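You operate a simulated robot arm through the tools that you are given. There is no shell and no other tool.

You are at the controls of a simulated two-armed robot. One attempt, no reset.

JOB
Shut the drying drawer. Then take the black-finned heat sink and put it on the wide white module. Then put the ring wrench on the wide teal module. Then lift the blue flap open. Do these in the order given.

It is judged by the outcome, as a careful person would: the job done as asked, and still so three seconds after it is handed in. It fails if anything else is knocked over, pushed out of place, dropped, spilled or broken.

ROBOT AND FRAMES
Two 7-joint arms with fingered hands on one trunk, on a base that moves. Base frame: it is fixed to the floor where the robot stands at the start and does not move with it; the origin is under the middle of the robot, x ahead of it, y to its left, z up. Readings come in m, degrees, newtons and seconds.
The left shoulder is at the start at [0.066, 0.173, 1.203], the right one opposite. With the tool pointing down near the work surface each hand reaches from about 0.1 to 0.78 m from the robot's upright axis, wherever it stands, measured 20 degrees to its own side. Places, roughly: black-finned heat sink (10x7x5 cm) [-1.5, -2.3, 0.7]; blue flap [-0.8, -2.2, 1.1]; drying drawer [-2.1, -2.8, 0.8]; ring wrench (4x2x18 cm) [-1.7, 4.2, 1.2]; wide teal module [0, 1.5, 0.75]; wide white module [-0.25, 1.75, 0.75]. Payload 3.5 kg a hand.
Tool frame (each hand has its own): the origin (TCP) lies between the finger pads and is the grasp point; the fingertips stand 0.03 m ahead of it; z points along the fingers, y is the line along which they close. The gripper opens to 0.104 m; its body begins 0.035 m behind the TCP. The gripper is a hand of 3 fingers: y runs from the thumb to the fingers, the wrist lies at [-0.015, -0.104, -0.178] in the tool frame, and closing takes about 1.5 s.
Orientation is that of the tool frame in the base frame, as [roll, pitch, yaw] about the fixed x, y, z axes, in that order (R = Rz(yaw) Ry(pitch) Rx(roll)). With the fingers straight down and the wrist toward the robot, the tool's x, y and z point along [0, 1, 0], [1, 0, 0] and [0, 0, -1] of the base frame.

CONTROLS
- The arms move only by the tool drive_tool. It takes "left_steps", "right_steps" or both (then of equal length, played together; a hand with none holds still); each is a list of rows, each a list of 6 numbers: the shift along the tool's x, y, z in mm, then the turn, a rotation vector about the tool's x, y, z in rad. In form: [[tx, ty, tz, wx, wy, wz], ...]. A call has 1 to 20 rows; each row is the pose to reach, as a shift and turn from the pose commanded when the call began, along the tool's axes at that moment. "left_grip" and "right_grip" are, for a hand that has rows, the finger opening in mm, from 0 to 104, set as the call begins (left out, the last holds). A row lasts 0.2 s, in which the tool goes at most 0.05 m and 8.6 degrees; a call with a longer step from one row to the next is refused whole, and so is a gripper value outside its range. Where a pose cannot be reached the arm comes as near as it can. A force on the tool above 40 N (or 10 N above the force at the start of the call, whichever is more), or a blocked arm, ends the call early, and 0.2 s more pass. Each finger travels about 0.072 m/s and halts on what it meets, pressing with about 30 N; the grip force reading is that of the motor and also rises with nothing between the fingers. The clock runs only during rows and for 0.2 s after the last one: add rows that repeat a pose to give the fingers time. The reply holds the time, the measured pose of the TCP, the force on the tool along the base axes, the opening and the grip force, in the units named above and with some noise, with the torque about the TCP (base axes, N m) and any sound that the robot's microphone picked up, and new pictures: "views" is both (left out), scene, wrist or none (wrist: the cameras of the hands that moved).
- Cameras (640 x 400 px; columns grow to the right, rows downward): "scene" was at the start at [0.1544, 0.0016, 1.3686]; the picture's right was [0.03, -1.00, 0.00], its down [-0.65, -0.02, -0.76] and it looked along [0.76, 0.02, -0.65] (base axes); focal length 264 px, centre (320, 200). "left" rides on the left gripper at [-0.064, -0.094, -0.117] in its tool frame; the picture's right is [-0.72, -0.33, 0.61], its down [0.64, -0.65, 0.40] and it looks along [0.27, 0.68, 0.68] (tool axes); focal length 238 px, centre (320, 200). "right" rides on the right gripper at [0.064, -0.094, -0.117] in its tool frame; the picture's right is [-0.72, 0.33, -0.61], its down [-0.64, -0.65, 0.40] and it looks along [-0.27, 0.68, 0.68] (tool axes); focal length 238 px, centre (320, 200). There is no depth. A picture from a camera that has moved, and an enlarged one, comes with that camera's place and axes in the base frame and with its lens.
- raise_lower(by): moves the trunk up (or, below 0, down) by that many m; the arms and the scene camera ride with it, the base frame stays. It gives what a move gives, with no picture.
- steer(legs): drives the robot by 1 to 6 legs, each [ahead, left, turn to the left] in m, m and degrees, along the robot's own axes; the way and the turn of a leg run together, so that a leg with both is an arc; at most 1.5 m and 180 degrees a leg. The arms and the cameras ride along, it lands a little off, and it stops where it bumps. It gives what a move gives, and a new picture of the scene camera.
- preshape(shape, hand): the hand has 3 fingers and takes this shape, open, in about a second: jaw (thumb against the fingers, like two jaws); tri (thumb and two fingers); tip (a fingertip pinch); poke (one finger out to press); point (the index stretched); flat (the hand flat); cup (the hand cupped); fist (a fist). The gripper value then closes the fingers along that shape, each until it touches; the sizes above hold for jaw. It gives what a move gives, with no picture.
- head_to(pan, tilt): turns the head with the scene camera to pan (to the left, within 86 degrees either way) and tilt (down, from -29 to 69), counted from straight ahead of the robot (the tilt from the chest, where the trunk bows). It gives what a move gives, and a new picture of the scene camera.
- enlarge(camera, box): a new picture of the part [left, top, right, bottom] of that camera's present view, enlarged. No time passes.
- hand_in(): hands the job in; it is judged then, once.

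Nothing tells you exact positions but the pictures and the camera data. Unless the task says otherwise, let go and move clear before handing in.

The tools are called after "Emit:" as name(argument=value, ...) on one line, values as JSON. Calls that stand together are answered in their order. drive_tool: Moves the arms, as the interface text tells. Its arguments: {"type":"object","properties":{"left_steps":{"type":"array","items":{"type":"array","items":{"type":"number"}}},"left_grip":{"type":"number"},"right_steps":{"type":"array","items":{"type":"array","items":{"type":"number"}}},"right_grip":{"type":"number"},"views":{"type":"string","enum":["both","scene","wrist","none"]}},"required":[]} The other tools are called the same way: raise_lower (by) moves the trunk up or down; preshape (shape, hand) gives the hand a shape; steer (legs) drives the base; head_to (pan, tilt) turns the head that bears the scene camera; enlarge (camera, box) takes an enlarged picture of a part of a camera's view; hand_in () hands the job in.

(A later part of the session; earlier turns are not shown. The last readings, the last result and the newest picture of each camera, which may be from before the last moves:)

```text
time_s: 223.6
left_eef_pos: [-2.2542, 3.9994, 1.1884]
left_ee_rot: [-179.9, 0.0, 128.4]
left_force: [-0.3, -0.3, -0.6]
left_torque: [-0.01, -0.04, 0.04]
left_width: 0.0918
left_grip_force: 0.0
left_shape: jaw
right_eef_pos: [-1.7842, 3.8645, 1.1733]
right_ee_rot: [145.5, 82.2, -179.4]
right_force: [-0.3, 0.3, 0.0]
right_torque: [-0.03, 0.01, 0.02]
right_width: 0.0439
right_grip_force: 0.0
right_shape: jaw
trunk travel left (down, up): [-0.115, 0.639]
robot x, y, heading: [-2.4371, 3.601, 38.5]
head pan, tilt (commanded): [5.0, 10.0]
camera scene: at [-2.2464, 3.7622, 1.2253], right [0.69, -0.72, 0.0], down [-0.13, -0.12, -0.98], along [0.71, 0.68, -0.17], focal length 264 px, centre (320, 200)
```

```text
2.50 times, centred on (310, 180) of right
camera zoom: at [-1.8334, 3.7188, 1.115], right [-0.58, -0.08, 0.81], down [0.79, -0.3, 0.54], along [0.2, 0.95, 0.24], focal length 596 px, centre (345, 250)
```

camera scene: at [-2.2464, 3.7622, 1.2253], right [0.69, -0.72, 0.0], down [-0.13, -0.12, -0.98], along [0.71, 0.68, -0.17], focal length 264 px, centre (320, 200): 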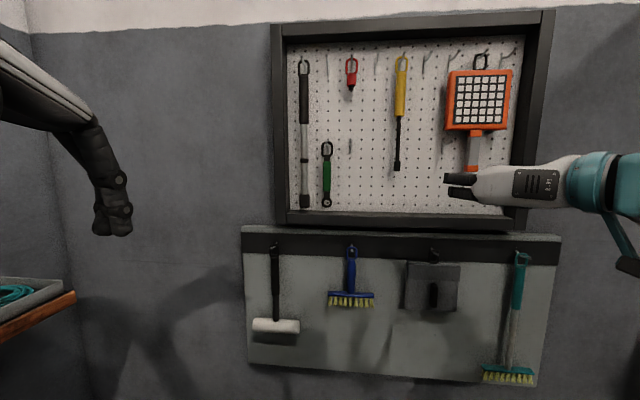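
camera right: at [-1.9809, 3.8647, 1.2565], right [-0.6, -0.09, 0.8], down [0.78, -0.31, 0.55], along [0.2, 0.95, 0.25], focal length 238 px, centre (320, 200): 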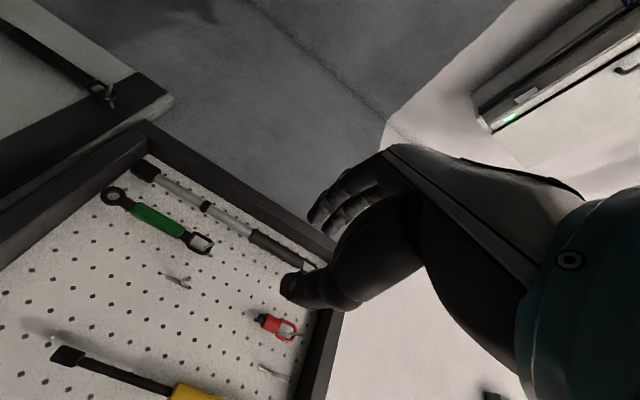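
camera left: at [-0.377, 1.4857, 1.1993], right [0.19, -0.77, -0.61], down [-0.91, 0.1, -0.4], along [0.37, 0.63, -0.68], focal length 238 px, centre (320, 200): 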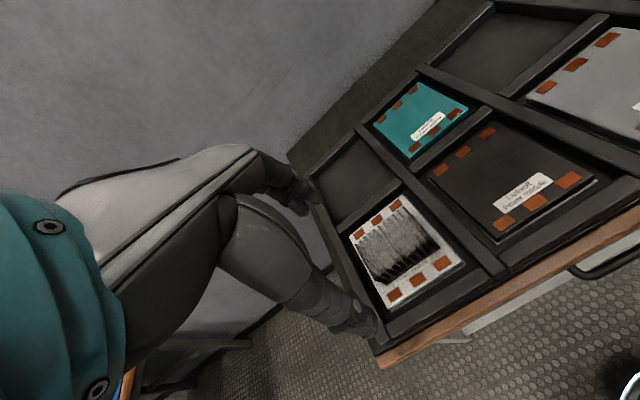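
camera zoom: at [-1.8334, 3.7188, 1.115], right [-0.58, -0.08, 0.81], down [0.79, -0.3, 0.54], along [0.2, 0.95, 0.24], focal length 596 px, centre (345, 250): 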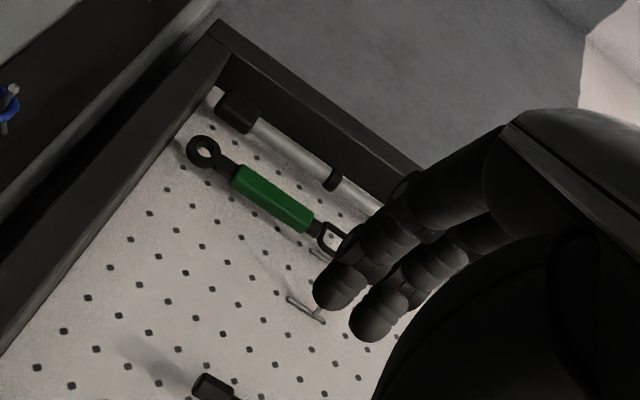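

The wrench handle's centre is at (-1.729, 4.230, 1.165). I'll straighten the hand's orientation and bring it level in front of the wrench with a 15 cm standoff.

Emit:
drive_tool(right_steps=[[2, 37, 0, -0.008, -0.016, -0.011], [4, 74, 5, -0.016, -0.032, -0.022], [6, 111, 15, -0.024, -0.048, -0.033], [8, 148, 30, -0.032, -0.064, -0.044], [10, 185, 50, -0.04, -0.08, -0.055], [12, 222, 75, -0.048, -0.096, -0.066], [15, 256, 100, -0.056, -0.112, -0.078], [15, 256, 111, -0.056, -0.112, -0.078], [15, 256, 111, -0.056, -0.112, -0.078]], right_grip=44)

```text
time_s: 225.6
left_eef_pos: [-2.2543, 3.9986, 1.1895]
left_ee_rot: [180.0, -0.1, 128.3]
left_force: [-0.4, -0.3, -0.1]
left_torque: [0.02, 0.01, -0.01]
left_width: 0.0918
left_grip_force: 0.0
left_shape: jaw
right_eef_pos: [-1.8421, 4.1377, 1.1636]
right_ee_rot: [49.0, 89.8, 87.3]
right_force: [-0.9, -0.2, -0.3]
right_torque: [0.0, -0.01, -0.03]
right_width: 0.0439
right_grip_force: 0.0
right_shape: jaw
trunk travel left (down, up): [-0.115, 0.639]
robot x, y, heading: [-2.4341, 3.598, 38.7]
head pan, tilt (commanded): [5.0, 10.0]
camera scene: at [-2.2464, 3.7622, 1.2253], right [0.69, -0.72, 0.0], down [-0.13, -0.12, -0.98], along [0.71, 0.68, -0.17], focal length 264 px, centre (320, 200)
camera right: at [-1.8747, 3.9905, 1.1004], right [-0.68, -0.13, 0.72], down [0.72, -0.26, 0.64], along [0.11, 0.96, 0.27], focal length 238 px, centre (320, 200)
```

scene: 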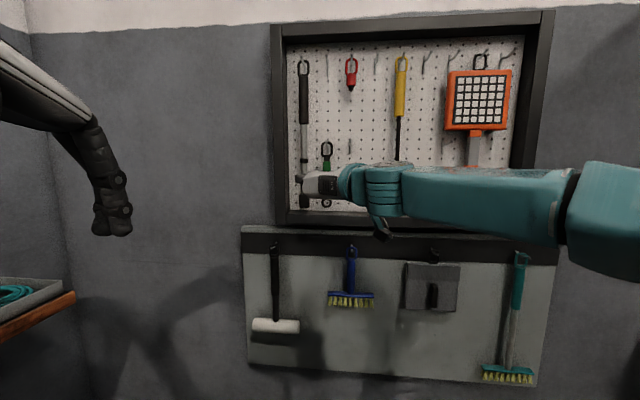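
right: 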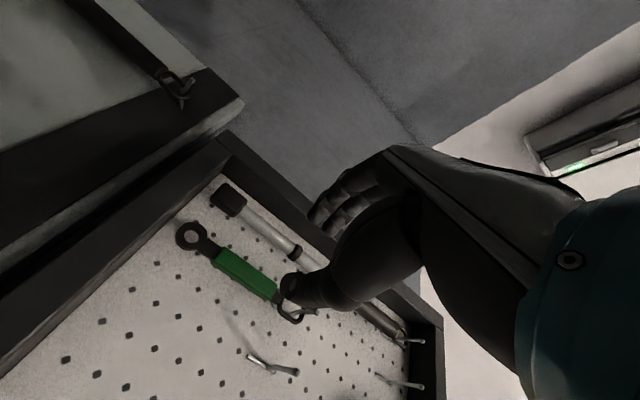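

The hand is now level and squarely facing the board, about 14.6 cm from the wrench. I'll zoom the wrist view to check the lateral alignment before moving in.

Emit:
enlarge(camera="right", box=[160, 160, 360, 340])

Emit:
enlarge(camera="scene", box=[270, 110, 390, 230])

```text
2.22 times, centred on (260, 250) of right
camera zoom: at [-1.8747, 3.9905, 1.1004], right [-0.68, -0.13, 0.72], down [0.72, -0.26, 0.64], along [0.11, 0.96, 0.27], focal length 530 px, centre (453, 89)
```

zoom: 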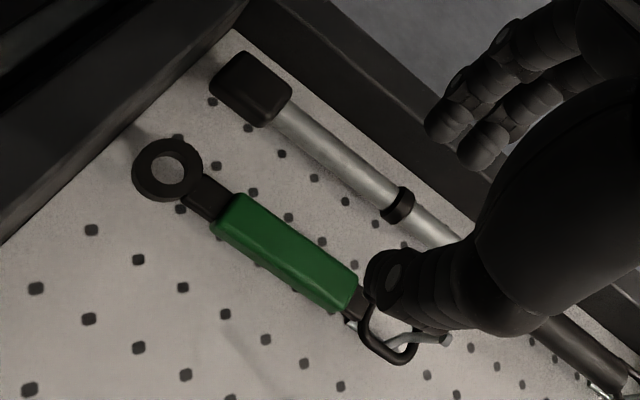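

```text
3.33 times, centred on (330, 170) of scene
camera zoom: at [-2.2464, 3.7622, 1.2253], right [0.69, -0.72, 0.0], down [-0.13, -0.12, -0.98], along [0.71, 0.68, -0.17], focal length 879 px, centre (287, 300)
```

zoom: 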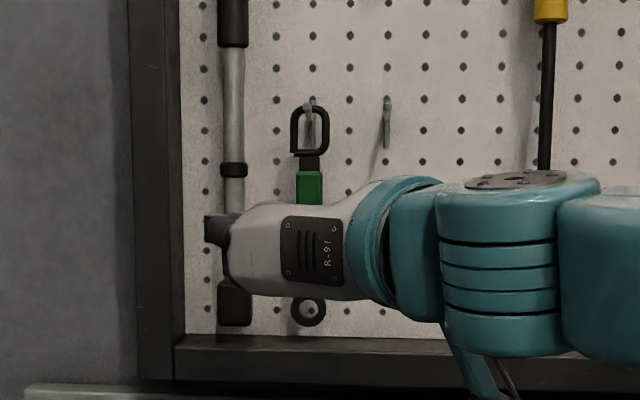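

Alignment is good: the wrench is ~5 mm left of my axis and the long tool has enough clearance. I'll advance 9 cm, then check again.

Emit:
drive_tool(right_steps=[[0, 4, 15, 0, 0, 0], [0, 5, 30, 0, 0, 0], [0, 5, 45, 0, 0, 0], [0, 5, 60, 0, 0, 0], [0, 5, 75, 0, 0, 0], [0, 5, 85, 0, 0, 0], [0, 5, 85, 0, 0, 0]], right_grip=44, views="wrist")

Emit:
enlarge(camera="right", box=[200, 160, 400, 340])

```text
time_s: 227.2
left_eef_pos: [-2.2549, 3.999, 1.1885]
left_ee_rot: [-180.0, 0.0, 128.4]
left_force: [-0.5, -0.2, -0.6]
left_torque: [0.03, 0.0, 0.0]
left_width: 0.0921
left_grip_force: 0.1
left_shape: jaw
right_eef_pos: [-1.8146, 4.1657, 1.1629]
right_ee_rot: [16.5, 89.8, 54.8]
right_force: [-1.2, 0.3, -0.4]
right_torque: [0.0, 0.0, 0.0]
right_width: 0.0441
right_grip_force: 0.1
right_shape: jaw
right hand out of reach, approached as far as the arm can: row 3, 4, 5, 6, 7
trunk travel left (down, up): [-0.115, 0.639]
robot x, y, heading: [-2.4383, 3.5979, 39.0]
head pan, tilt (commanded): [5.0, 10.0]
camera right: at [-1.8478, 4.0181, 1.0995], right [-0.68, -0.13, 0.72], down [0.72, -0.26, 0.64], along [0.11, 0.96, 0.27], focal length 238 px, centre (320, 200)
```

right: 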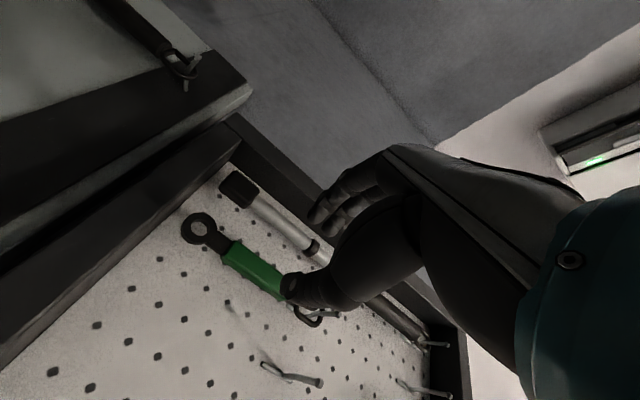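

```text
2.22 times, centred on (300, 250) of right
camera zoom: at [-1.8478, 4.0181, 1.0995], right [-0.68, -0.13, 0.72], down [0.72, -0.26, 0.64], along [0.11, 0.96, 0.27], focal length 530 px, centre (364, 89)
```

zoom: 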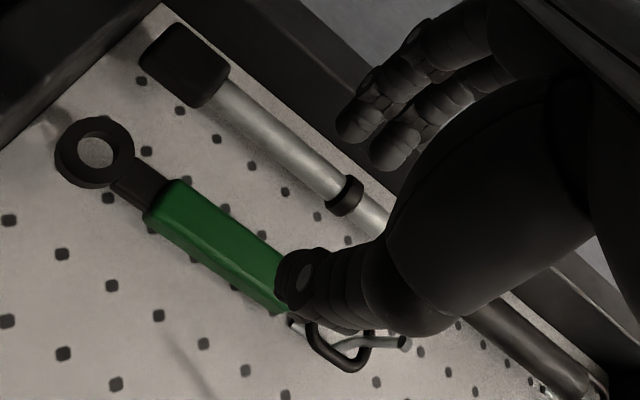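

The arm is at its forward limit 11 cm short. I'll draw the hand back a bit, drive the base 12 cm forward, and then finish the approach with the arm.

Emit:
drive_tool(right_steps=[[0, 0, -20, 0, 0, 0], [0, 0, -40, 0, 0, 0], [0, 0, -60, 0, 0, 0], [0, 0, -60, 0, 0, 0]], right_grip=44, views="none")

Emit:
steer(legs=[[0.11, 0, 0]])

Emit:
enlarge(camera="right", box=[160, 120, 400, 340])

```text
time_s: 228.2
left_eef_pos: [-2.2541, 3.9987, 1.1889]
left_ee_rot: [-179.9, -0.1, 128.4]
left_force: [-0.4, 0.3, -0.2]
left_torque: [-0.01, 0.03, 0.01]
left_width: 0.0918
left_grip_force: 0.0
left_shape: jaw
right_eef_pos: [-1.8621, 4.1267, 1.1632]
right_ee_rot: [26.9, 89.8, 65.3]
right_force: [0.3, -0.5, 0.6]
right_torque: [-0.01, 0.01, -0.01]
right_width: 0.0439
right_grip_force: 0.1
right_shape: jaw
trunk travel left (down, up): [-0.115, 0.639]
robot x, y, heading: [-2.4375, 3.5968, 39.0]
head pan, tilt (commanded): [5.0, 10.0]
```

```text
time_s: 229.4
left_eef_pos: [-2.1676, 4.0695, 1.1891]
left_ee_rot: [-179.9, 0.0, 128.5]
left_force: [-0.5, 0.5, -0.1]
left_torque: [-0.01, 0.02, 0.01]
left_width: 0.0921
left_grip_force: 0.1
left_shape: jaw
right_eef_pos: [-1.7771, 4.1983, 1.1622]
right_ee_rot: [107.3, 89.8, 145.6]
right_force: [-0.3, 0.4, -0.1]
right_torque: [0.01, -0.02, 0.01]
right_width: 0.0438
right_grip_force: 0.0
right_shape: jaw
trunk travel left (down, up): [-0.115, 0.639]
robot x, y, heading: [-2.353, 3.6706, 38.6]
head pan, tilt (commanded): [5.0, 10.0]
camera scene: at [-2.1602, 3.832, 1.2251], right [0.69, -0.72, 0.0], down [-0.13, -0.12, -0.98], along [0.71, 0.68, -0.17], focal length 264 px, centre (320, 200)
```

scene: 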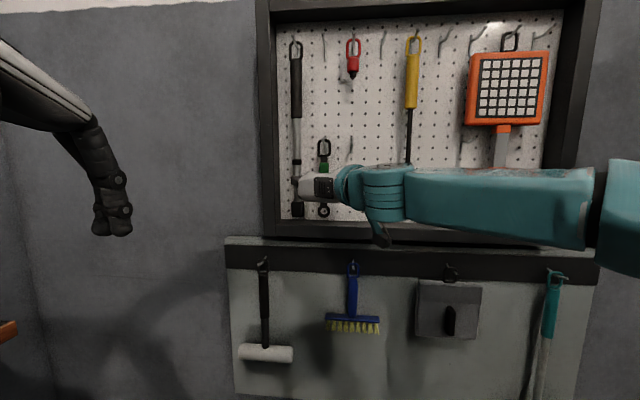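

```text
1.82 times, centred on (280, 230) of right
camera zoom: at [-1.8092, 4.0504, 1.0982], right [-0.68, -0.13, 0.72], down [0.72, -0.26, 0.64], along [0.11, 0.96, 0.27], focal length 433 px, centre (393, 146)
```

zoom: 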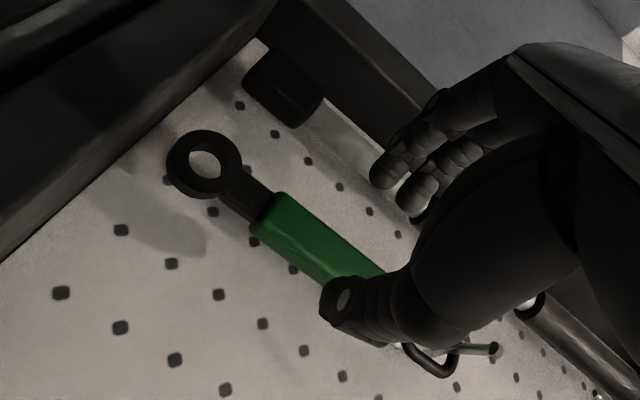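

The wrench is centred between thumb and fingers, 5.8 cm ahead. I'll advance 3.7 cm slowly.

Emit:
drive_tool(right_steps=[[0, 0, 8, 0, 0, 0], [0, 0, 16, 0, 0, 0], [0, 0, 24, 0, 0, 0], [0, 0, 32, 0, 0, 0], [0, 0, 37, 0, 0, 0], [0, 0, 37, 0, 0, 0]], right_grip=44, views="wrist")

Emit:
enlarge(camera="right", box=[200, 100, 440, 320])

Emit:
enlarge(camera="scene", box=[260, 110, 400, 230])

```text
time_s: 230.8
left_eef_pos: [-2.1693, 4.0676, 1.1896]
left_ee_rot: [-179.9, 0.0, 128.6]
left_force: [0.6, -0.1, -0.3]
left_torque: [0.04, -0.02, 0.0]
left_width: 0.0921
left_grip_force: 0.0
left_shape: jaw
right_eef_pos: [-1.7484, 4.2192, 1.1619]
right_ee_rot: [108.0, 89.8, 146.3]
right_force: [0.2, 0.4, 0.5]
right_torque: [0.02, 0.0, -0.02]
right_width: 0.0439
right_grip_force: 0.1
right_shape: jaw
trunk travel left (down, up): [-0.115, 0.639]
robot x, y, heading: [-2.3486, 3.6698, 38.9]
head pan, tilt (commanded): [5.0, 10.0]
camera right: at [-1.7809, 4.0731, 1.099], right [-0.68, -0.13, 0.72], down [0.72, -0.26, 0.64], along [0.11, 0.96, 0.27], focal length 238 px, centre (320, 200)
```

right: 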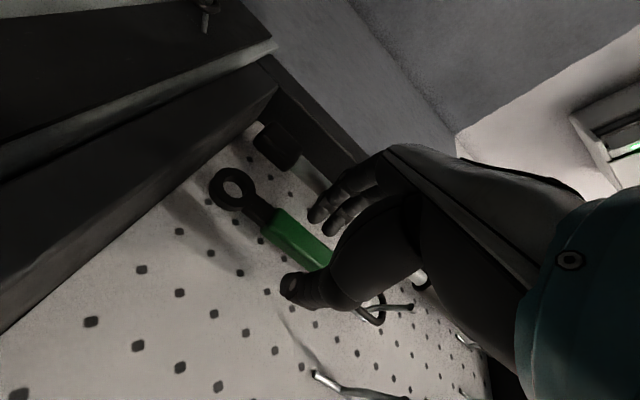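

```text
1.82 times, centred on (320, 210) of right
camera zoom: at [-1.7809, 4.0731, 1.099], right [-0.68, -0.13, 0.72], down [0.72, -0.26, 0.64], along [0.11, 0.96, 0.27], focal length 433 px, centre (320, 182)
```

zoom: 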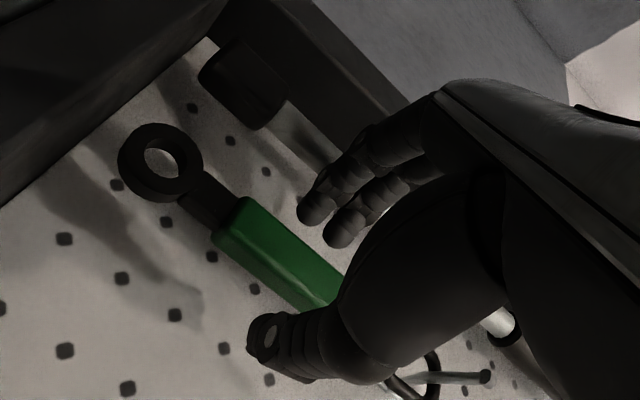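

```text
3.33 times, centred on (330, 170) of scene
camera zoom: at [-2.1609, 3.8313, 1.2253], right [0.69, -0.72, 0.0], down [-0.13, -0.12, -0.98], along [0.71, 0.68, -0.17], focal length 879 px, centre (287, 300)
```

zoom: 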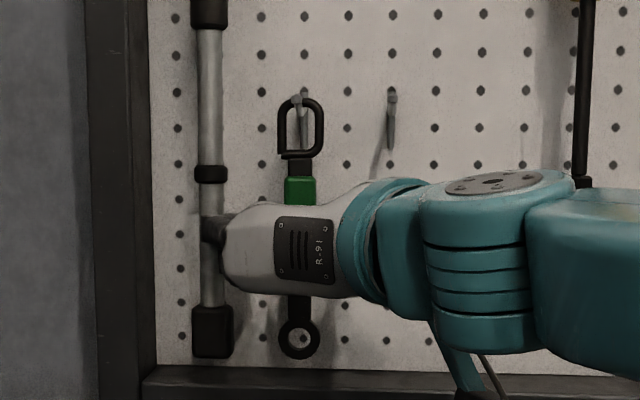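

The fingers straddle the grip. I'll go 6 mm further in and close.

Emit:
drive_tool(right_steps=[[0, 0, 3, 0, 0, 0], [0, 0, 6, 0, 0, 0]], right_grip=44, views="none")

Emit:
drive_tool(right_steps=[[0, 0, 0, 0, 0, 0], [0, 0, 0, 0, 0, 0], [0, 0, 0, 0, 0, 0], [0, 0, 0, 0, 0, 0], [0, 0, 0, 0, 0, 0]], right_grip=0)

Emit:
enlarge(camera="right", box=[200, 100, 440, 320])

```text
time_s: 231.4
left_eef_pos: [-2.1687, 4.0679, 1.1871]
left_ee_rot: [-180.0, 0.0, 128.6]
left_force: [-0.1, -0.6, 0.3]
left_torque: [-0.03, 0.01, 0.01]
left_width: 0.0924
left_grip_force: 0.1
left_shape: jaw
right_eef_pos: [-1.7433, 4.225, 1.1629]
right_ee_rot: [2.7, 89.8, 41.1]
right_force: [0.4, 0.3, -0.4]
right_torque: [-0.02, 0.01, 0.03]
right_width: 0.0439
right_grip_force: 0.1
right_shape: jaw
trunk travel left (down, up): [-0.115, 0.639]
robot x, y, heading: [-2.3582, 3.6678, 39.0]
head pan, tilt (commanded): [5.0, 10.0]
```

```text
time_s: 232.6
left_eef_pos: [-2.1689, 4.0682, 1.1883]
left_ee_rot: [-179.9, 0.0, 128.5]
left_force: [0.2, -0.3, 0.0]
left_torque: [-0.01, -0.01, 0.0]
left_width: 0.0917
left_grip_force: 0.1
left_shape: jaw
right_eef_pos: [-1.7438, 4.2242, 1.1619]
right_ee_rot: [25.2, 89.8, 63.6]
right_force: [-0.1, 0.1, 0.9]
right_torque: [0.04, 0.0, 0.02]
right_width: 0.0158
right_grip_force: 30.2
right_shape: jaw
trunk travel left (down, up): [-0.115, 0.639]
robot x, y, heading: [-2.3549, 3.6706, 39.1]
head pan, tilt (commanded): [5.0, 10.0]
camera scene: at [-2.1609, 3.8314, 1.2253], right [0.69, -0.72, 0.0], down [-0.13, -0.12, -0.98], along [0.71, 0.68, -0.17], focal length 264 px, centre (320, 200)
camera right: at [-1.7761, 4.0768, 1.0991], right [-0.68, -0.13, 0.72], down [0.72, -0.26, 0.64], along [0.11, 0.96, 0.27], focal length 238 px, centre (320, 200)
```

scene: 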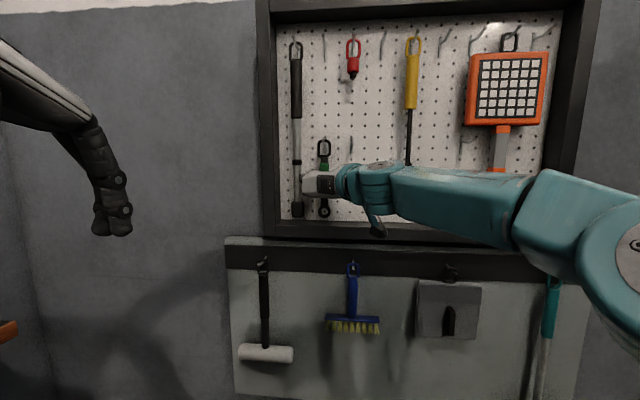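
right: 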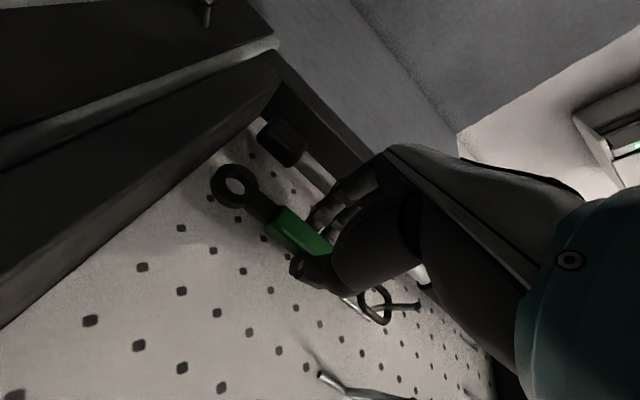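

```text
1.82 times, centred on (320, 210) of right
camera zoom: at [-1.7761, 4.0768, 1.0991], right [-0.68, -0.13, 0.72], down [0.72, -0.26, 0.64], along [0.11, 0.96, 0.27], focal length 433 px, centre (320, 182)
```

zoom: 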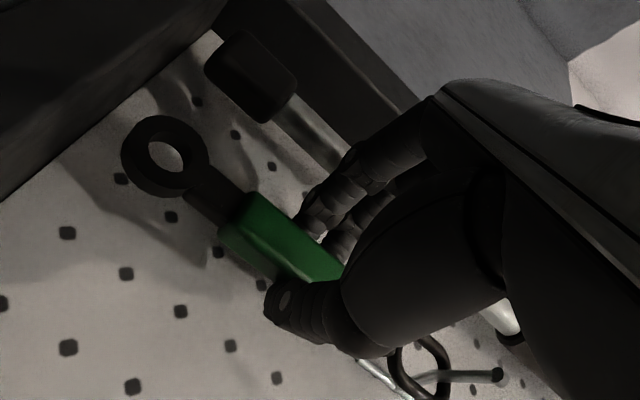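

The wrench is gripped (16 mm grip width). I'll lift it 16 mm so that the loop rises on its hook, then check.

Emit:
drive_tool(right_steps=[[-4, 0, 0, 0, 0, 0], [-8, 0, 0, 0, 0, 0], [-12, 0, 0, 0, 0, 0], [-16, 0, 0, 0, 0, 0], [-16, 0, 0, 0, 0, 0]], right_grip=0, views="wrist")

Emit:
enlarge(camera="right", box=[280, 200, 480, 380])

Emit:
enlarge(camera="scene", box=[260, 110, 400, 230])

```text
time_s: 233.8
left_eef_pos: [-2.1689, 4.068, 1.1885]
left_ee_rot: [-179.9, 0.1, 128.5]
left_force: [0.1, -0.1, 0.5]
left_torque: [0.02, -0.01, 0.02]
left_width: 0.0921
left_grip_force: 0.1
left_shape: jaw
right_eef_pos: [-1.7437, 4.224, 1.1797]
right_ee_rot: [74.7, 89.9, 113.0]
right_force: [0.6, 1.2, -1.3]
right_torque: [-0.03, 0.04, 0.0]
right_width: 0.0152
right_grip_force: 30.0
right_shape: jaw
trunk travel left (down, up): [-0.115, 0.639]
robot x, y, heading: [-2.3524, 3.669, 38.8]
head pan, tilt (commanded): [5.0, 10.0]
camera right: at [-1.7763, 4.0769, 1.115], right [-0.68, -0.13, 0.72], down [0.72, -0.26, 0.64], along [0.11, 0.96, 0.27], focal length 238 px, centre (320, 200)
```

right: 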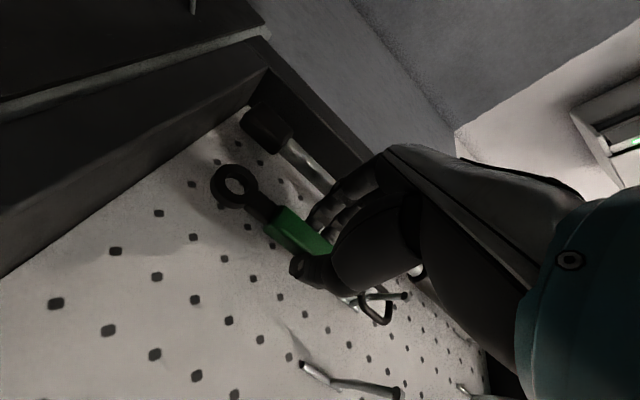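

```text
2.22 times, centred on (380, 290) of right
camera zoom: at [-1.7763, 4.0769, 1.115], right [-0.68, -0.13, 0.72], down [0.72, -0.26, 0.64], along [0.11, 0.96, 0.27], focal length 530 px, centre (187, 0)
```

zoom: 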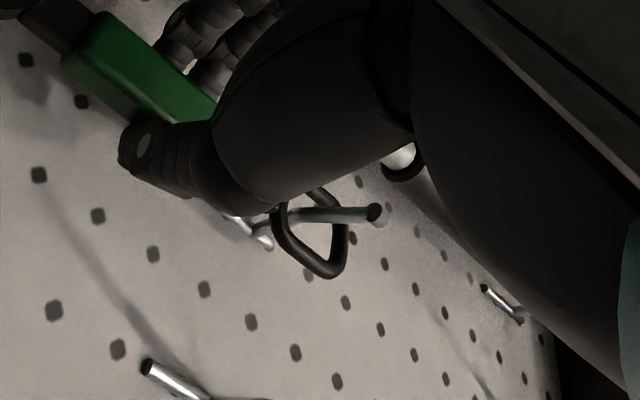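

```text
3.33 times, centred on (330, 170) of scene
camera zoom: at [-2.1607, 3.8315, 1.2253], right [0.69, -0.72, 0.0], down [-0.13, -0.12, -0.98], along [0.71, 0.68, -0.17], focal length 879 px, centre (287, 300)
```

zoom: 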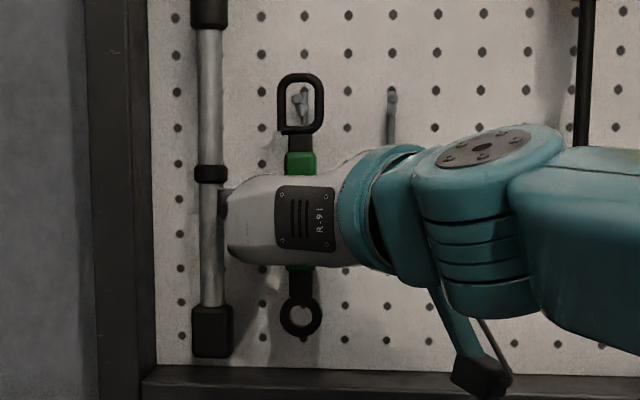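

The loop is now free around the hook with margin above and below. I'll pull straight back off the hook.

Emit:
drive_tool(right_steps=[[0, 0, -8, 0, 0, 0], [0, 0, -16, 0, 0, 0], [0, 0, -24, 0, 0, 0], [0, 0, -32, 0, 0, 0], [0, 0, -40, 0, 0, 0], [0, 0, -50, 0, 0, 0], [0, 0, -60, 0, 0, 0], [0, 0, -75, 0, 0, 0], [0, 0, -90, 0, 0, 0], [0, 0, -105, 0, 0, 0]], right_grip=0)

Emit:
enlarge(camera="scene", box=[260, 110, 400, 230])

```text
time_s: 236.0
left_eef_pos: [-2.168, 4.0685, 1.1881]
left_ee_rot: [180.0, 0.0, 128.6]
left_force: [0.4, 1.0, 0.4]
left_torque: [-0.03, -0.04, 0.01]
left_width: 0.0917
left_grip_force: 0.1
left_shape: jaw
right_eef_pos: [-1.827, 4.1579, 1.1772]
right_ee_rot: [48.2, 89.9, 86.5]
right_force: [0.3, 0.0, -1.7]
right_torque: [-0.01, 0.0, -0.02]
right_width: 0.0154
right_grip_force: 29.8
right_shape: jaw
trunk travel left (down, up): [-0.115, 0.639]
robot x, y, heading: [-2.3532, 3.6685, 38.9]
head pan, tilt (commanded): [5.0, 10.0]
camera scene: at [-2.1609, 3.8313, 1.2254], right [0.69, -0.72, 0.0], down [-0.12, -0.12, -0.98], along [0.71, 0.68, -0.17], focal length 264 px, centre (320, 200)
camera right: at [-1.8587, 4.0112, 1.1145], right [-0.68, -0.13, 0.72], down [0.72, -0.26, 0.64], along [0.11, 0.96, 0.27], focal length 238 px, centre (320, 200)
```

scene: 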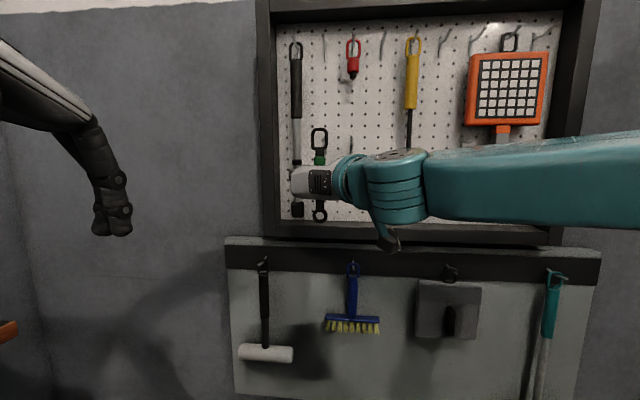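
right: 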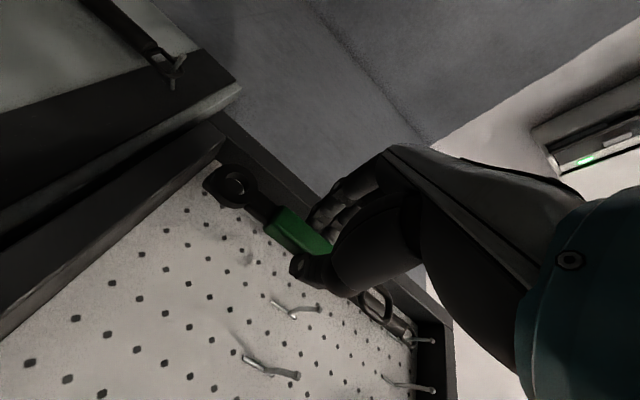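

```text
3.33 times, centred on (330, 170) of scene
camera zoom: at [-2.1609, 3.8313, 1.2254], right [0.69, -0.72, 0.0], down [-0.12, -0.12, -0.98], along [0.71, 0.68, -0.17], focal length 879 px, centre (287, 300)
```

zoom: 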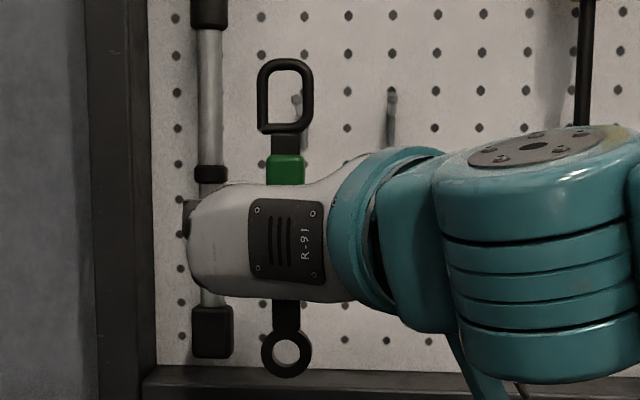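

The wrench is off its hook and held securely. I'll back away from the board, then fold the right hand back to pointing down for the trip.

Emit:
steer(legs=[[-0.3, 0, 0]])

Emit:
drive_tool(right_steps=[[-3, -17, -18, 0.081, 0.081, 0.081], [-6, -34, -36, 0.161, 0.161, 0.161], [-9, -51, -54, 0.242, 0.242, 0.242], [-12, -68, -72, 0.322, 0.322, 0.322], [-15, -85, -90, 0.403, 0.403, 0.403], [-18, -102, -108, 0.484, 0.484, 0.484], [-21, -119, -126, 0.564, 0.564, 0.564], [-24, -136, -144, 0.645, 0.645, 0.645], [-27, -153, -162, 0.725, 0.725, 0.725], [-30, -170, -180, 0.806, 0.806, 0.806], [-33, -187, -198, 0.887, 0.887, 0.887], [-36, -204, -216, 0.967, 0.967, 0.967], [-39, -221, -234, 1.048, 1.048, 1.048], [-42, -238, -252, 1.128, 1.128, 1.128], [-45, -250, -270, 1.209, 1.209, 1.209]], right_grip=0)

```text
time_s: 238.0
left_eef_pos: [-2.4013, 3.8804, 1.1882]
left_ee_rot: [180.0, 0.0, 128.5]
left_force: [-0.3, 0.0, 0.2]
left_torque: [0.01, -0.04, 0.02]
left_width: 0.0919
left_grip_force: 0.0
left_shape: jaw
right_eef_pos: [-2.058, 3.9713, 1.1776]
right_ee_rot: [23.5, 89.9, 61.7]
right_force: [0.0, 1.1, -1.2]
right_torque: [-0.02, 0.06, 0.0]
right_width: 0.0155
right_grip_force: 30.1
right_shape: jaw
trunk travel left (down, up): [-0.115, 0.639]
robot x, y, heading: [-2.5829, 3.4819, 38.9]
head pan, tilt (commanded): [5.0, 10.0]
camera scene: at [-2.393, 3.6439, 1.2254], right [0.69, -0.72, 0.0], down [-0.12, -0.12, -0.98], along [0.71, 0.68, -0.17], focal length 264 px, centre (320, 200)
```

scene: 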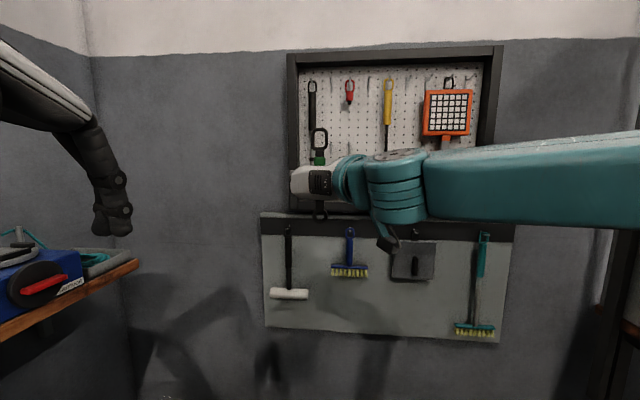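

```text
time_s: 241.2
left_eef_pos: [-2.4008, 3.8801, 1.1897]
left_ee_rot: [180.0, 0.0, 128.4]
left_force: [0.4, -0.5, -0.4]
left_torque: [-0.01, 0.01, -0.03]
left_width: 0.0919
left_grip_force: 0.1
left_shape: jaw
right_eef_pos: [-2.1151, 3.6068, 1.2215]
right_ee_rot: [-180.0, -0.2, 128.3]
right_force: [0.4, 0.6, -1.9]
right_torque: [-0.02, 0.02, 0.01]
right_width: 0.0156
right_grip_force: 30.2
right_shape: jaw
trunk travel left (down, up): [-0.115, 0.639]
robot x, y, heading: [-2.5822, 3.4812, 38.8]
head pan, tilt (commanded): [5.0, 10.0]
camera scene: at [-2.3928, 3.6437, 1.2255], right [0.69, -0.72, 0.0], down [-0.12, -0.12, -0.98], along [0.71, 0.68, -0.17], focal length 264 px, centre (320, 200)
camera right: at [-2.2269, 3.5966, 1.3395], right [0.7, -0.36, 0.61], down [-0.12, -0.91, -0.41], along [0.7, 0.21, -0.68], focal length 238 px, centre (320, 200)
```

scene: 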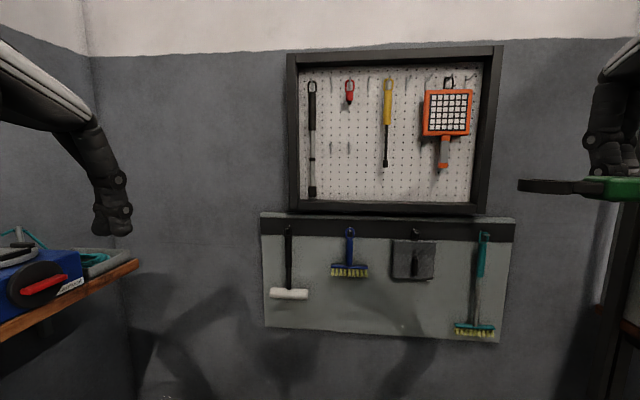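
right: 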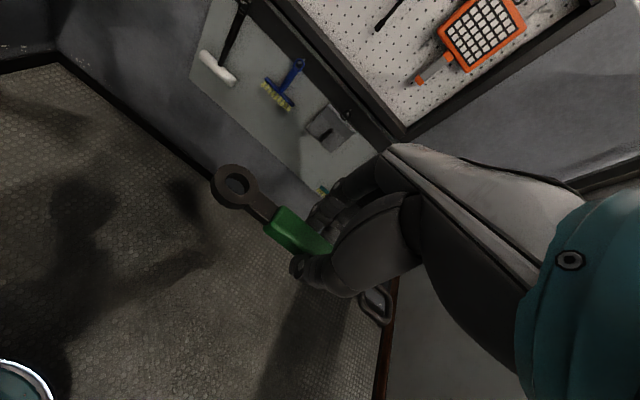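

The wrench lies level in the hand now. I'll raise the trunk again to clear the chair and retrace my path backward.

Emit:
raise_lower(by=0.385)

Emit:
head_to(pan=0, tilt=30)

```text
time_s: 244.9
left_eef_pos: [-2.4004, 3.8811, 1.5729]
left_ee_rot: [-179.9, 0.0, 128.5]
left_force: [-0.1, -0.3, -0.3]
left_torque: [0.01, 0.01, -0.02]
left_width: 0.092
left_grip_force: 0.1
left_shape: jaw
right_eef_pos: [-2.1152, 3.608, 1.6068]
right_ee_rot: [179.9, -0.1, 128.2]
right_force: [-0.1, -0.1, -1.0]
right_torque: [-0.03, 0.04, -0.02]
right_width: 0.0155
right_grip_force: 29.8
right_shape: jaw
trunk travel left (down, up): [-0.5, 0.254]
robot x, y, heading: [-2.5828, 3.4814, 38.9]
head pan, tilt (commanded): [5.0, 10.0]
```

```text
time_s: 245.7
left_eef_pos: [-2.4013, 3.8809, 1.5736]
left_ee_rot: [-179.8, 0.0, 128.5]
left_force: [0.4, 0.0, -0.6]
left_torque: [-0.04, 0.0, -0.01]
left_width: 0.0916
left_grip_force: 0.1
left_shape: jaw
right_eef_pos: [-2.1149, 3.6084, 1.6065]
right_ee_rot: [180.0, -0.1, 128.3]
right_force: [0.3, 0.4, -1.3]
right_torque: [0.02, 0.02, 0.01]
right_width: 0.0154
right_grip_force: 29.9
right_shape: jaw
trunk travel left (down, up): [-0.5, 0.254]
robot x, y, heading: [-2.5827, 3.4797, 39.1]
head pan, tilt (commanded): [0.0, 30.0]
camera scene: at [-2.4967, 3.5498, 1.5866], right [0.63, -0.78, 0.0], down [-0.39, -0.31, -0.87], along [0.67, 0.54, -0.5], focal length 264 px, centre (320, 200)
```

scene: 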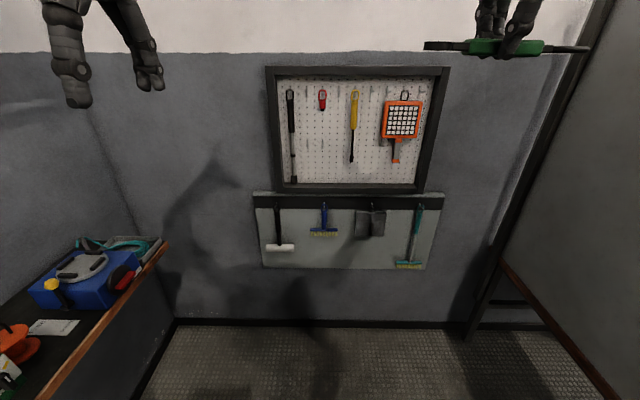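

I'll bring both hands back down to the heights they had on the way in, so nothing meets the wall shelf.

Emit:
drive_tool(left_steps=[[5, 0, 40, 0, 0, 0], [10, 0, 80, 0, 0, 0], [15, 0, 120, 0, 0, 0], [20, 0, 160, 0, 0, 0], [25, 0, 200, 0, 0, 0], [30, 0, 230, 0, 0, 0]], right_steps=[[0, 0, 40, 0, 0, 0], [0, 0, 80, 0, 0, 0], [-5, -5, 120, 0, 0, 0], [-10, -10, 160, 0, 0, 0], [-15, -15, 200, 0, 0, 0], [-20, -20, 240, 0, 0, 0]], views="scene")

Emit:
steer(legs=[[-0.905, 0.274, 0]])

```text
time_s: 247.1
left_eef_pos: [-2.419, 3.9049, 1.3427]
left_ee_rot: [180.0, 0.0, 128.4]
left_force: [-0.4, -0.5, -0.3]
left_torque: [0.02, 0.0, 0.03]
left_width: 0.092
left_grip_force: 0.1
left_shape: jaw
right_eef_pos: [-2.1168, 3.5805, 1.3662]
right_ee_rot: [179.9, -0.2, 128.3]
right_force: [0.4, -1.0, -0.5]
right_torque: [-0.02, 0.01, 0.01]
right_width: 0.0154
right_grip_force: 30.2
right_shape: jaw
trunk travel left (down, up): [-0.5, 0.254]
robot x, y, heading: [-2.5838, 3.4832, 38.8]
head pan, tilt (commanded): [0.0, 30.0]
camera scene: at [-2.4964, 3.5495, 1.5865], right [0.63, -0.78, 0.0], down [-0.39, -0.31, -0.87], along [0.67, 0.54, -0.5], focal length 264 px, centre (320, 200)
```

scene: 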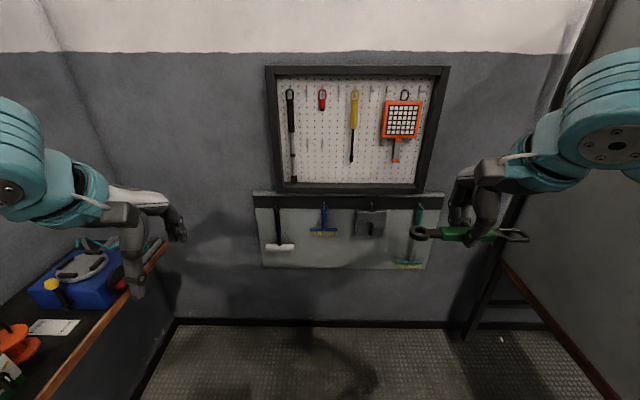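

```text
time_s: 252.1
left_eef_pos: [-3.3013, 3.5464, 1.3425]
left_ee_rot: [-179.9, -0.1, 128.6]
left_force: [-0.5, -1.5, -0.2]
left_torque: [0.0, 0.0, 0.0]
left_width: 0.092
left_grip_force: 0.1
left_shape: jaw
right_eef_pos: [-2.999, 3.222, 1.3665]
right_ee_rot: [180.0, -0.1, 128.4]
right_force: [-0.5, -0.4, -1.7]
right_torque: [0.01, 0.03, -0.03]
right_width: 0.0154
right_grip_force: 29.9
right_shape: jaw
trunk travel left (down, up): [-0.5, 0.254]
robot x, y, heading: [-3.4607, 3.1216, 39.4]
head pan, tilt (commanded): [0.0, 30.0]
camera scene: at [-3.3783, 3.1912, 1.5865], right [0.63, -0.78, 0.0], down [-0.39, -0.31, -0.87], along [0.67, 0.54, -0.5], focal length 264 px, centre (320, 200)
```

scene: 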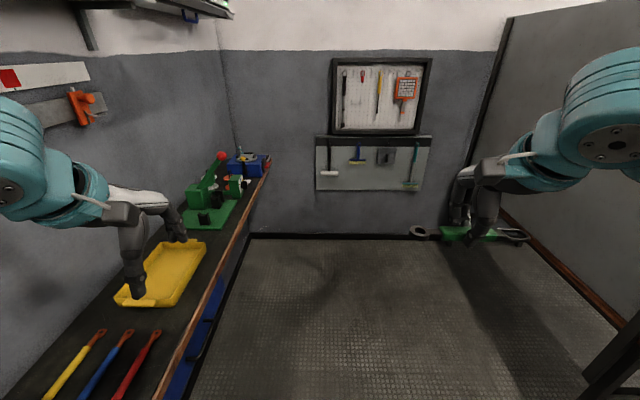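

I'm precisely back on my inbound line. I'll continue backward along the alley past the chair.

Emit:
steer(legs=[[-1.395, 0.016, -0.5]])

```text
time_s: 259.0
left_eef_pos: [-4.3852, 2.6898, 1.3448]
left_ee_rot: [-179.9, 0.0, 128.7]
left_force: [-0.3, -0.1, -0.2]
left_torque: [0.01, -0.02, 0.03]
left_width: 0.092
left_grip_force: 0.0
left_shape: jaw
right_eef_pos: [-4.0814, 2.3671, 1.3675]
right_ee_rot: [179.9, -0.1, 128.5]
right_force: [0.7, -0.1, -2.0]
right_torque: [0.0, 0.0, 0.03]
right_width: 0.0155
right_grip_force: 29.8
right_shape: jaw
trunk travel left (down, up): [-0.5, 0.254]
robot x, y, heading: [-4.5456, 2.2668, 39.3]
head pan, tilt (commanded): [0.0, 30.0]
camera scene: at [-4.4607, 2.3343, 1.5865], right [0.63, -0.78, 0.0], down [-0.39, -0.32, -0.87], along [0.67, 0.55, -0.5], focal length 264 px, centre (320, 200)
```

scene: 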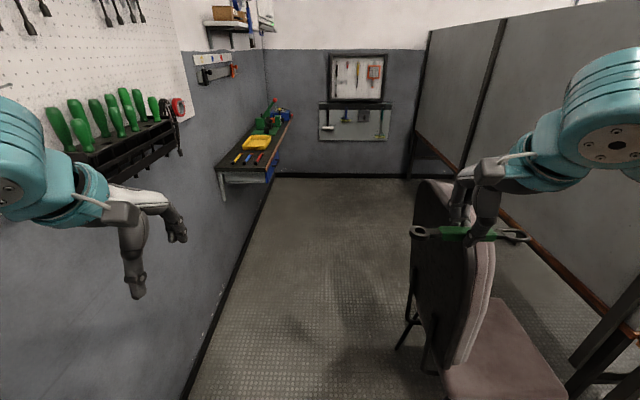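

Emit:
steer(legs=[[-1.44, 0.03, -0.7]])

```text
time_s: 266.1
left_eef_pos: [-5.5126, 1.8123, 1.3437]
left_ee_rot: [-180.0, 0.0, 128.5]
left_force: [-0.5, 0.3, 0.3]
left_torque: [0.0, -0.01, 0.03]
left_width: 0.092
left_grip_force: 0.0
left_shape: jaw
right_eef_pos: [-5.2092, 1.4881, 1.3659]
right_ee_rot: [179.8, -0.1, 128.4]
right_force: [-0.1, -0.1, -0.6]
right_torque: [0.04, -0.01, -0.03]
right_width: 0.0157
right_grip_force: 30.0
right_shape: jaw
trunk travel left (down, up): [-0.5, 0.254]
robot x, y, heading: [-5.6764, 1.386, 39.1]
head pan, tilt (commanded): [0.0, 30.0]
camera scene: at [-5.5894, 1.4568, 1.5865], right [0.63, -0.78, 0.0], down [-0.39, -0.31, -0.87], along [0.67, 0.54, -0.5], focal length 264 px, centre (320, 200)
```

scene: 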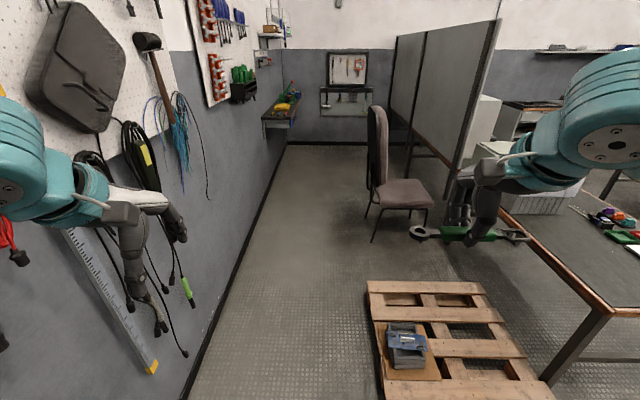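

I'm back at the alley's entrance. I'll lower the trunk to its former height, shift slightly away from the wall and turn left as in the reverse of my way in.

Emit:
raise_lower(by=-0.2)

Emit:
steer(legs=[[-0.02, -0.04, 0], [0, 0, 89]])

Emit:
head_to(pan=60, tilt=60)

```text
time_s: 268.3
left_eef_pos: [-5.513, 1.8131, 1.1436]
left_ee_rot: [-180.0, 0.0, 128.5]
left_force: [-0.2, 0.2, -0.6]
left_torque: [-0.01, 0.02, 0.0]
left_width: 0.0918
left_grip_force: 0.0
left_shape: jaw
right_eef_pos: [-5.2106, 1.4879, 1.1679]
right_ee_rot: [-180.0, -0.1, 128.4]
right_force: [0.1, -0.1, 0.0]
right_torque: [0.01, -0.05, 0.04]
right_width: 0.0154
right_grip_force: 30.1
right_shape: jaw
trunk travel left (down, up): [-0.3, 0.454]
robot x, y, heading: [-5.6744, 1.385, 39.1]
head pan, tilt (commanded): [0.0, 30.0]
```

```text
time_s: 273.0
left_eef_pos: [-6.0882, 1.515, 1.1439]
left_ee_rot: [-179.9, -0.1, -142.4]
left_force: [-0.5, 0.8, -0.1]
left_torque: [0.04, 0.0, -0.01]
left_width: 0.0918
left_grip_force: 0.0
left_shape: jaw
right_eef_pos: [-5.7614, 1.8111, 1.1665]
right_ee_rot: [-179.9, -0.1, -142.4]
right_force: [0.3, 0.6, -1.8]
right_torque: [0.03, 0.0, 0.05]
right_width: 0.0152
right_grip_force: 30.6
right_shape: jaw
trunk travel left (down, up): [-0.3, 0.454]
robot x, y, heading: [-5.6695, 1.3446, 128.1]
head pan, tilt (commanded): [0.0, 30.0]
camera scene: at [-5.7647, 1.4687, 1.3847], right [0.79, 0.62, 0.0], down [0.31, -0.39, -0.87], along [-0.54, 0.68, -0.5], focal length 264 px, centre (320, 200)
```

scene: 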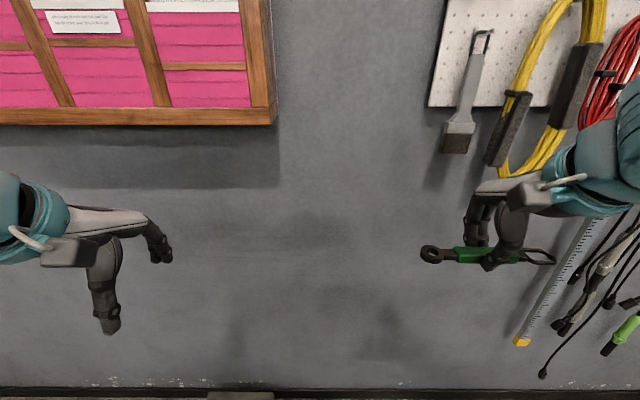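

```text
time_s: 274.3
left_eef_pos: [-6.0891, 1.5131, 1.1438]
left_ee_rot: [-179.8, -0.1, -142.3]
left_force: [0.3, 0.2, -0.3]
left_torque: [0.0, 0.03, -0.02]
left_width: 0.0918
left_grip_force: 0.0
left_shape: jaw
right_eef_pos: [-5.7596, 1.8108, 1.1661]
right_ee_rot: [-180.0, -0.1, -142.4]
right_force: [-0.4, 0.2, -0.8]
right_torque: [0.02, 0.0, -0.04]
right_width: 0.0152
right_grip_force: 29.5
right_shape: jaw
trunk travel left (down, up): [-0.3, 0.454]
robot x, y, heading: [-5.6697, 1.3422, 128.0]
head pan, tilt (commanded): [60.0, 60.0]
camera scene: at [-5.7747, 1.3882, 1.3426], right [-0.14, 0.99, 0.0], down [0.86, 0.12, -0.5], along [-0.5, -0.07, -0.87], focal length 264 px, centre (320, 200)
```

scene: 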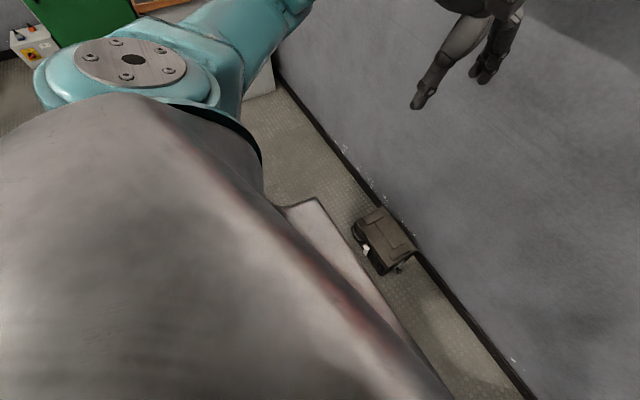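

I'll retrace backward beside the pallet's left end to the point before the gap, and check the pose there.

Emit:
steer(legs=[[-1.189, 0.093, 0]])

Emit:
enlarge(camera="right", box=[0, 0, 640, 400])

Emit:
enlarge(camera="left", box=[0, 0, 640, 400])

```text
time_s: 280.3
left_eef_pos: [-5.4256, 0.5207, 1.1438]
left_ee_rot: [-179.9, 0.0, -142.4]
left_force: [0.3, 0.0, -0.5]
left_torque: [-0.01, -0.01, -0.05]
left_width: 0.0916
left_grip_force: 0.0
left_shape: jaw
right_eef_pos: [-5.0975, 0.8175, 1.1663]
right_ee_rot: [179.8, -0.1, -142.5]
right_force: [0.2, -0.8, -0.9]
right_torque: [0.0, 0.0, -0.02]
right_width: 0.0151
right_grip_force: 30.0
right_shape: jaw
trunk travel left (down, up): [-0.3, 0.454]
robot x, y, heading: [-5.0056, 0.3528, 128.0]
head pan, tilt (commanded): [60.0, 60.0]
camera scene: at [-5.112, 0.3938, 1.3426], right [-0.14, 0.99, 0.0], down [0.86, 0.12, -0.5], along [-0.5, -0.07, -0.87], focal length 264 px, centre (320, 200)
```

scene: 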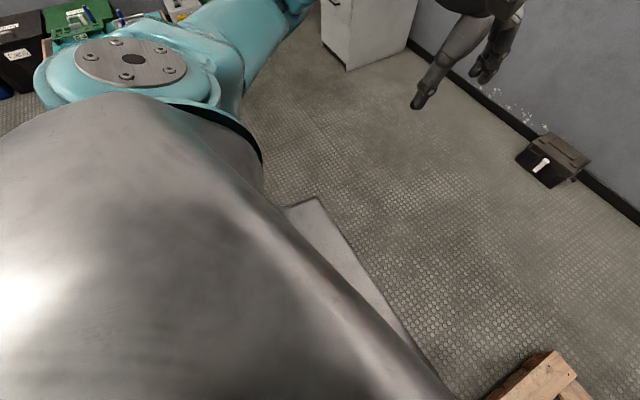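

```text
1.00 times, centred on (320, 200) of right (not enlarged: the box is as wide or as high as the picture)
camera zoom: at [-5.0891, 0.7025, 1.284], right [0.37, 0.7, 0.61], down [0.9, -0.13, -0.41], along [-0.2, 0.71, -0.68], focal length 238 px, centre (320, 200)
```

zoom: 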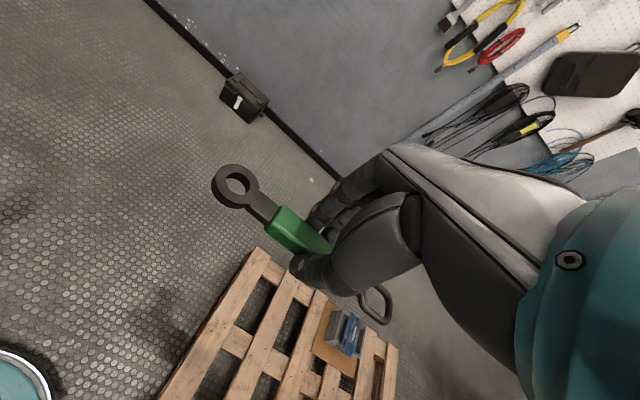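

```text
1.00 times, centred on (320, 200) of left (not enlarged: the box is as wide or as high as the picture)
camera zoom: at [-5.3166, 0.486, 1.2597], right [0.77, 0.18, -0.61], down [-0.11, -0.91, -0.4], along [-0.63, 0.38, -0.68], focal length 238 px, centre (320, 200)
```

zoom: 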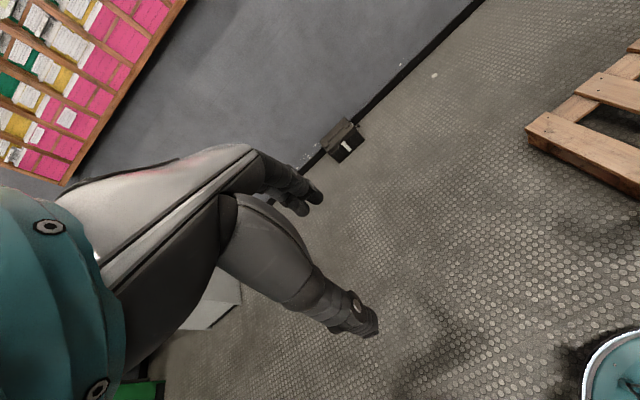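

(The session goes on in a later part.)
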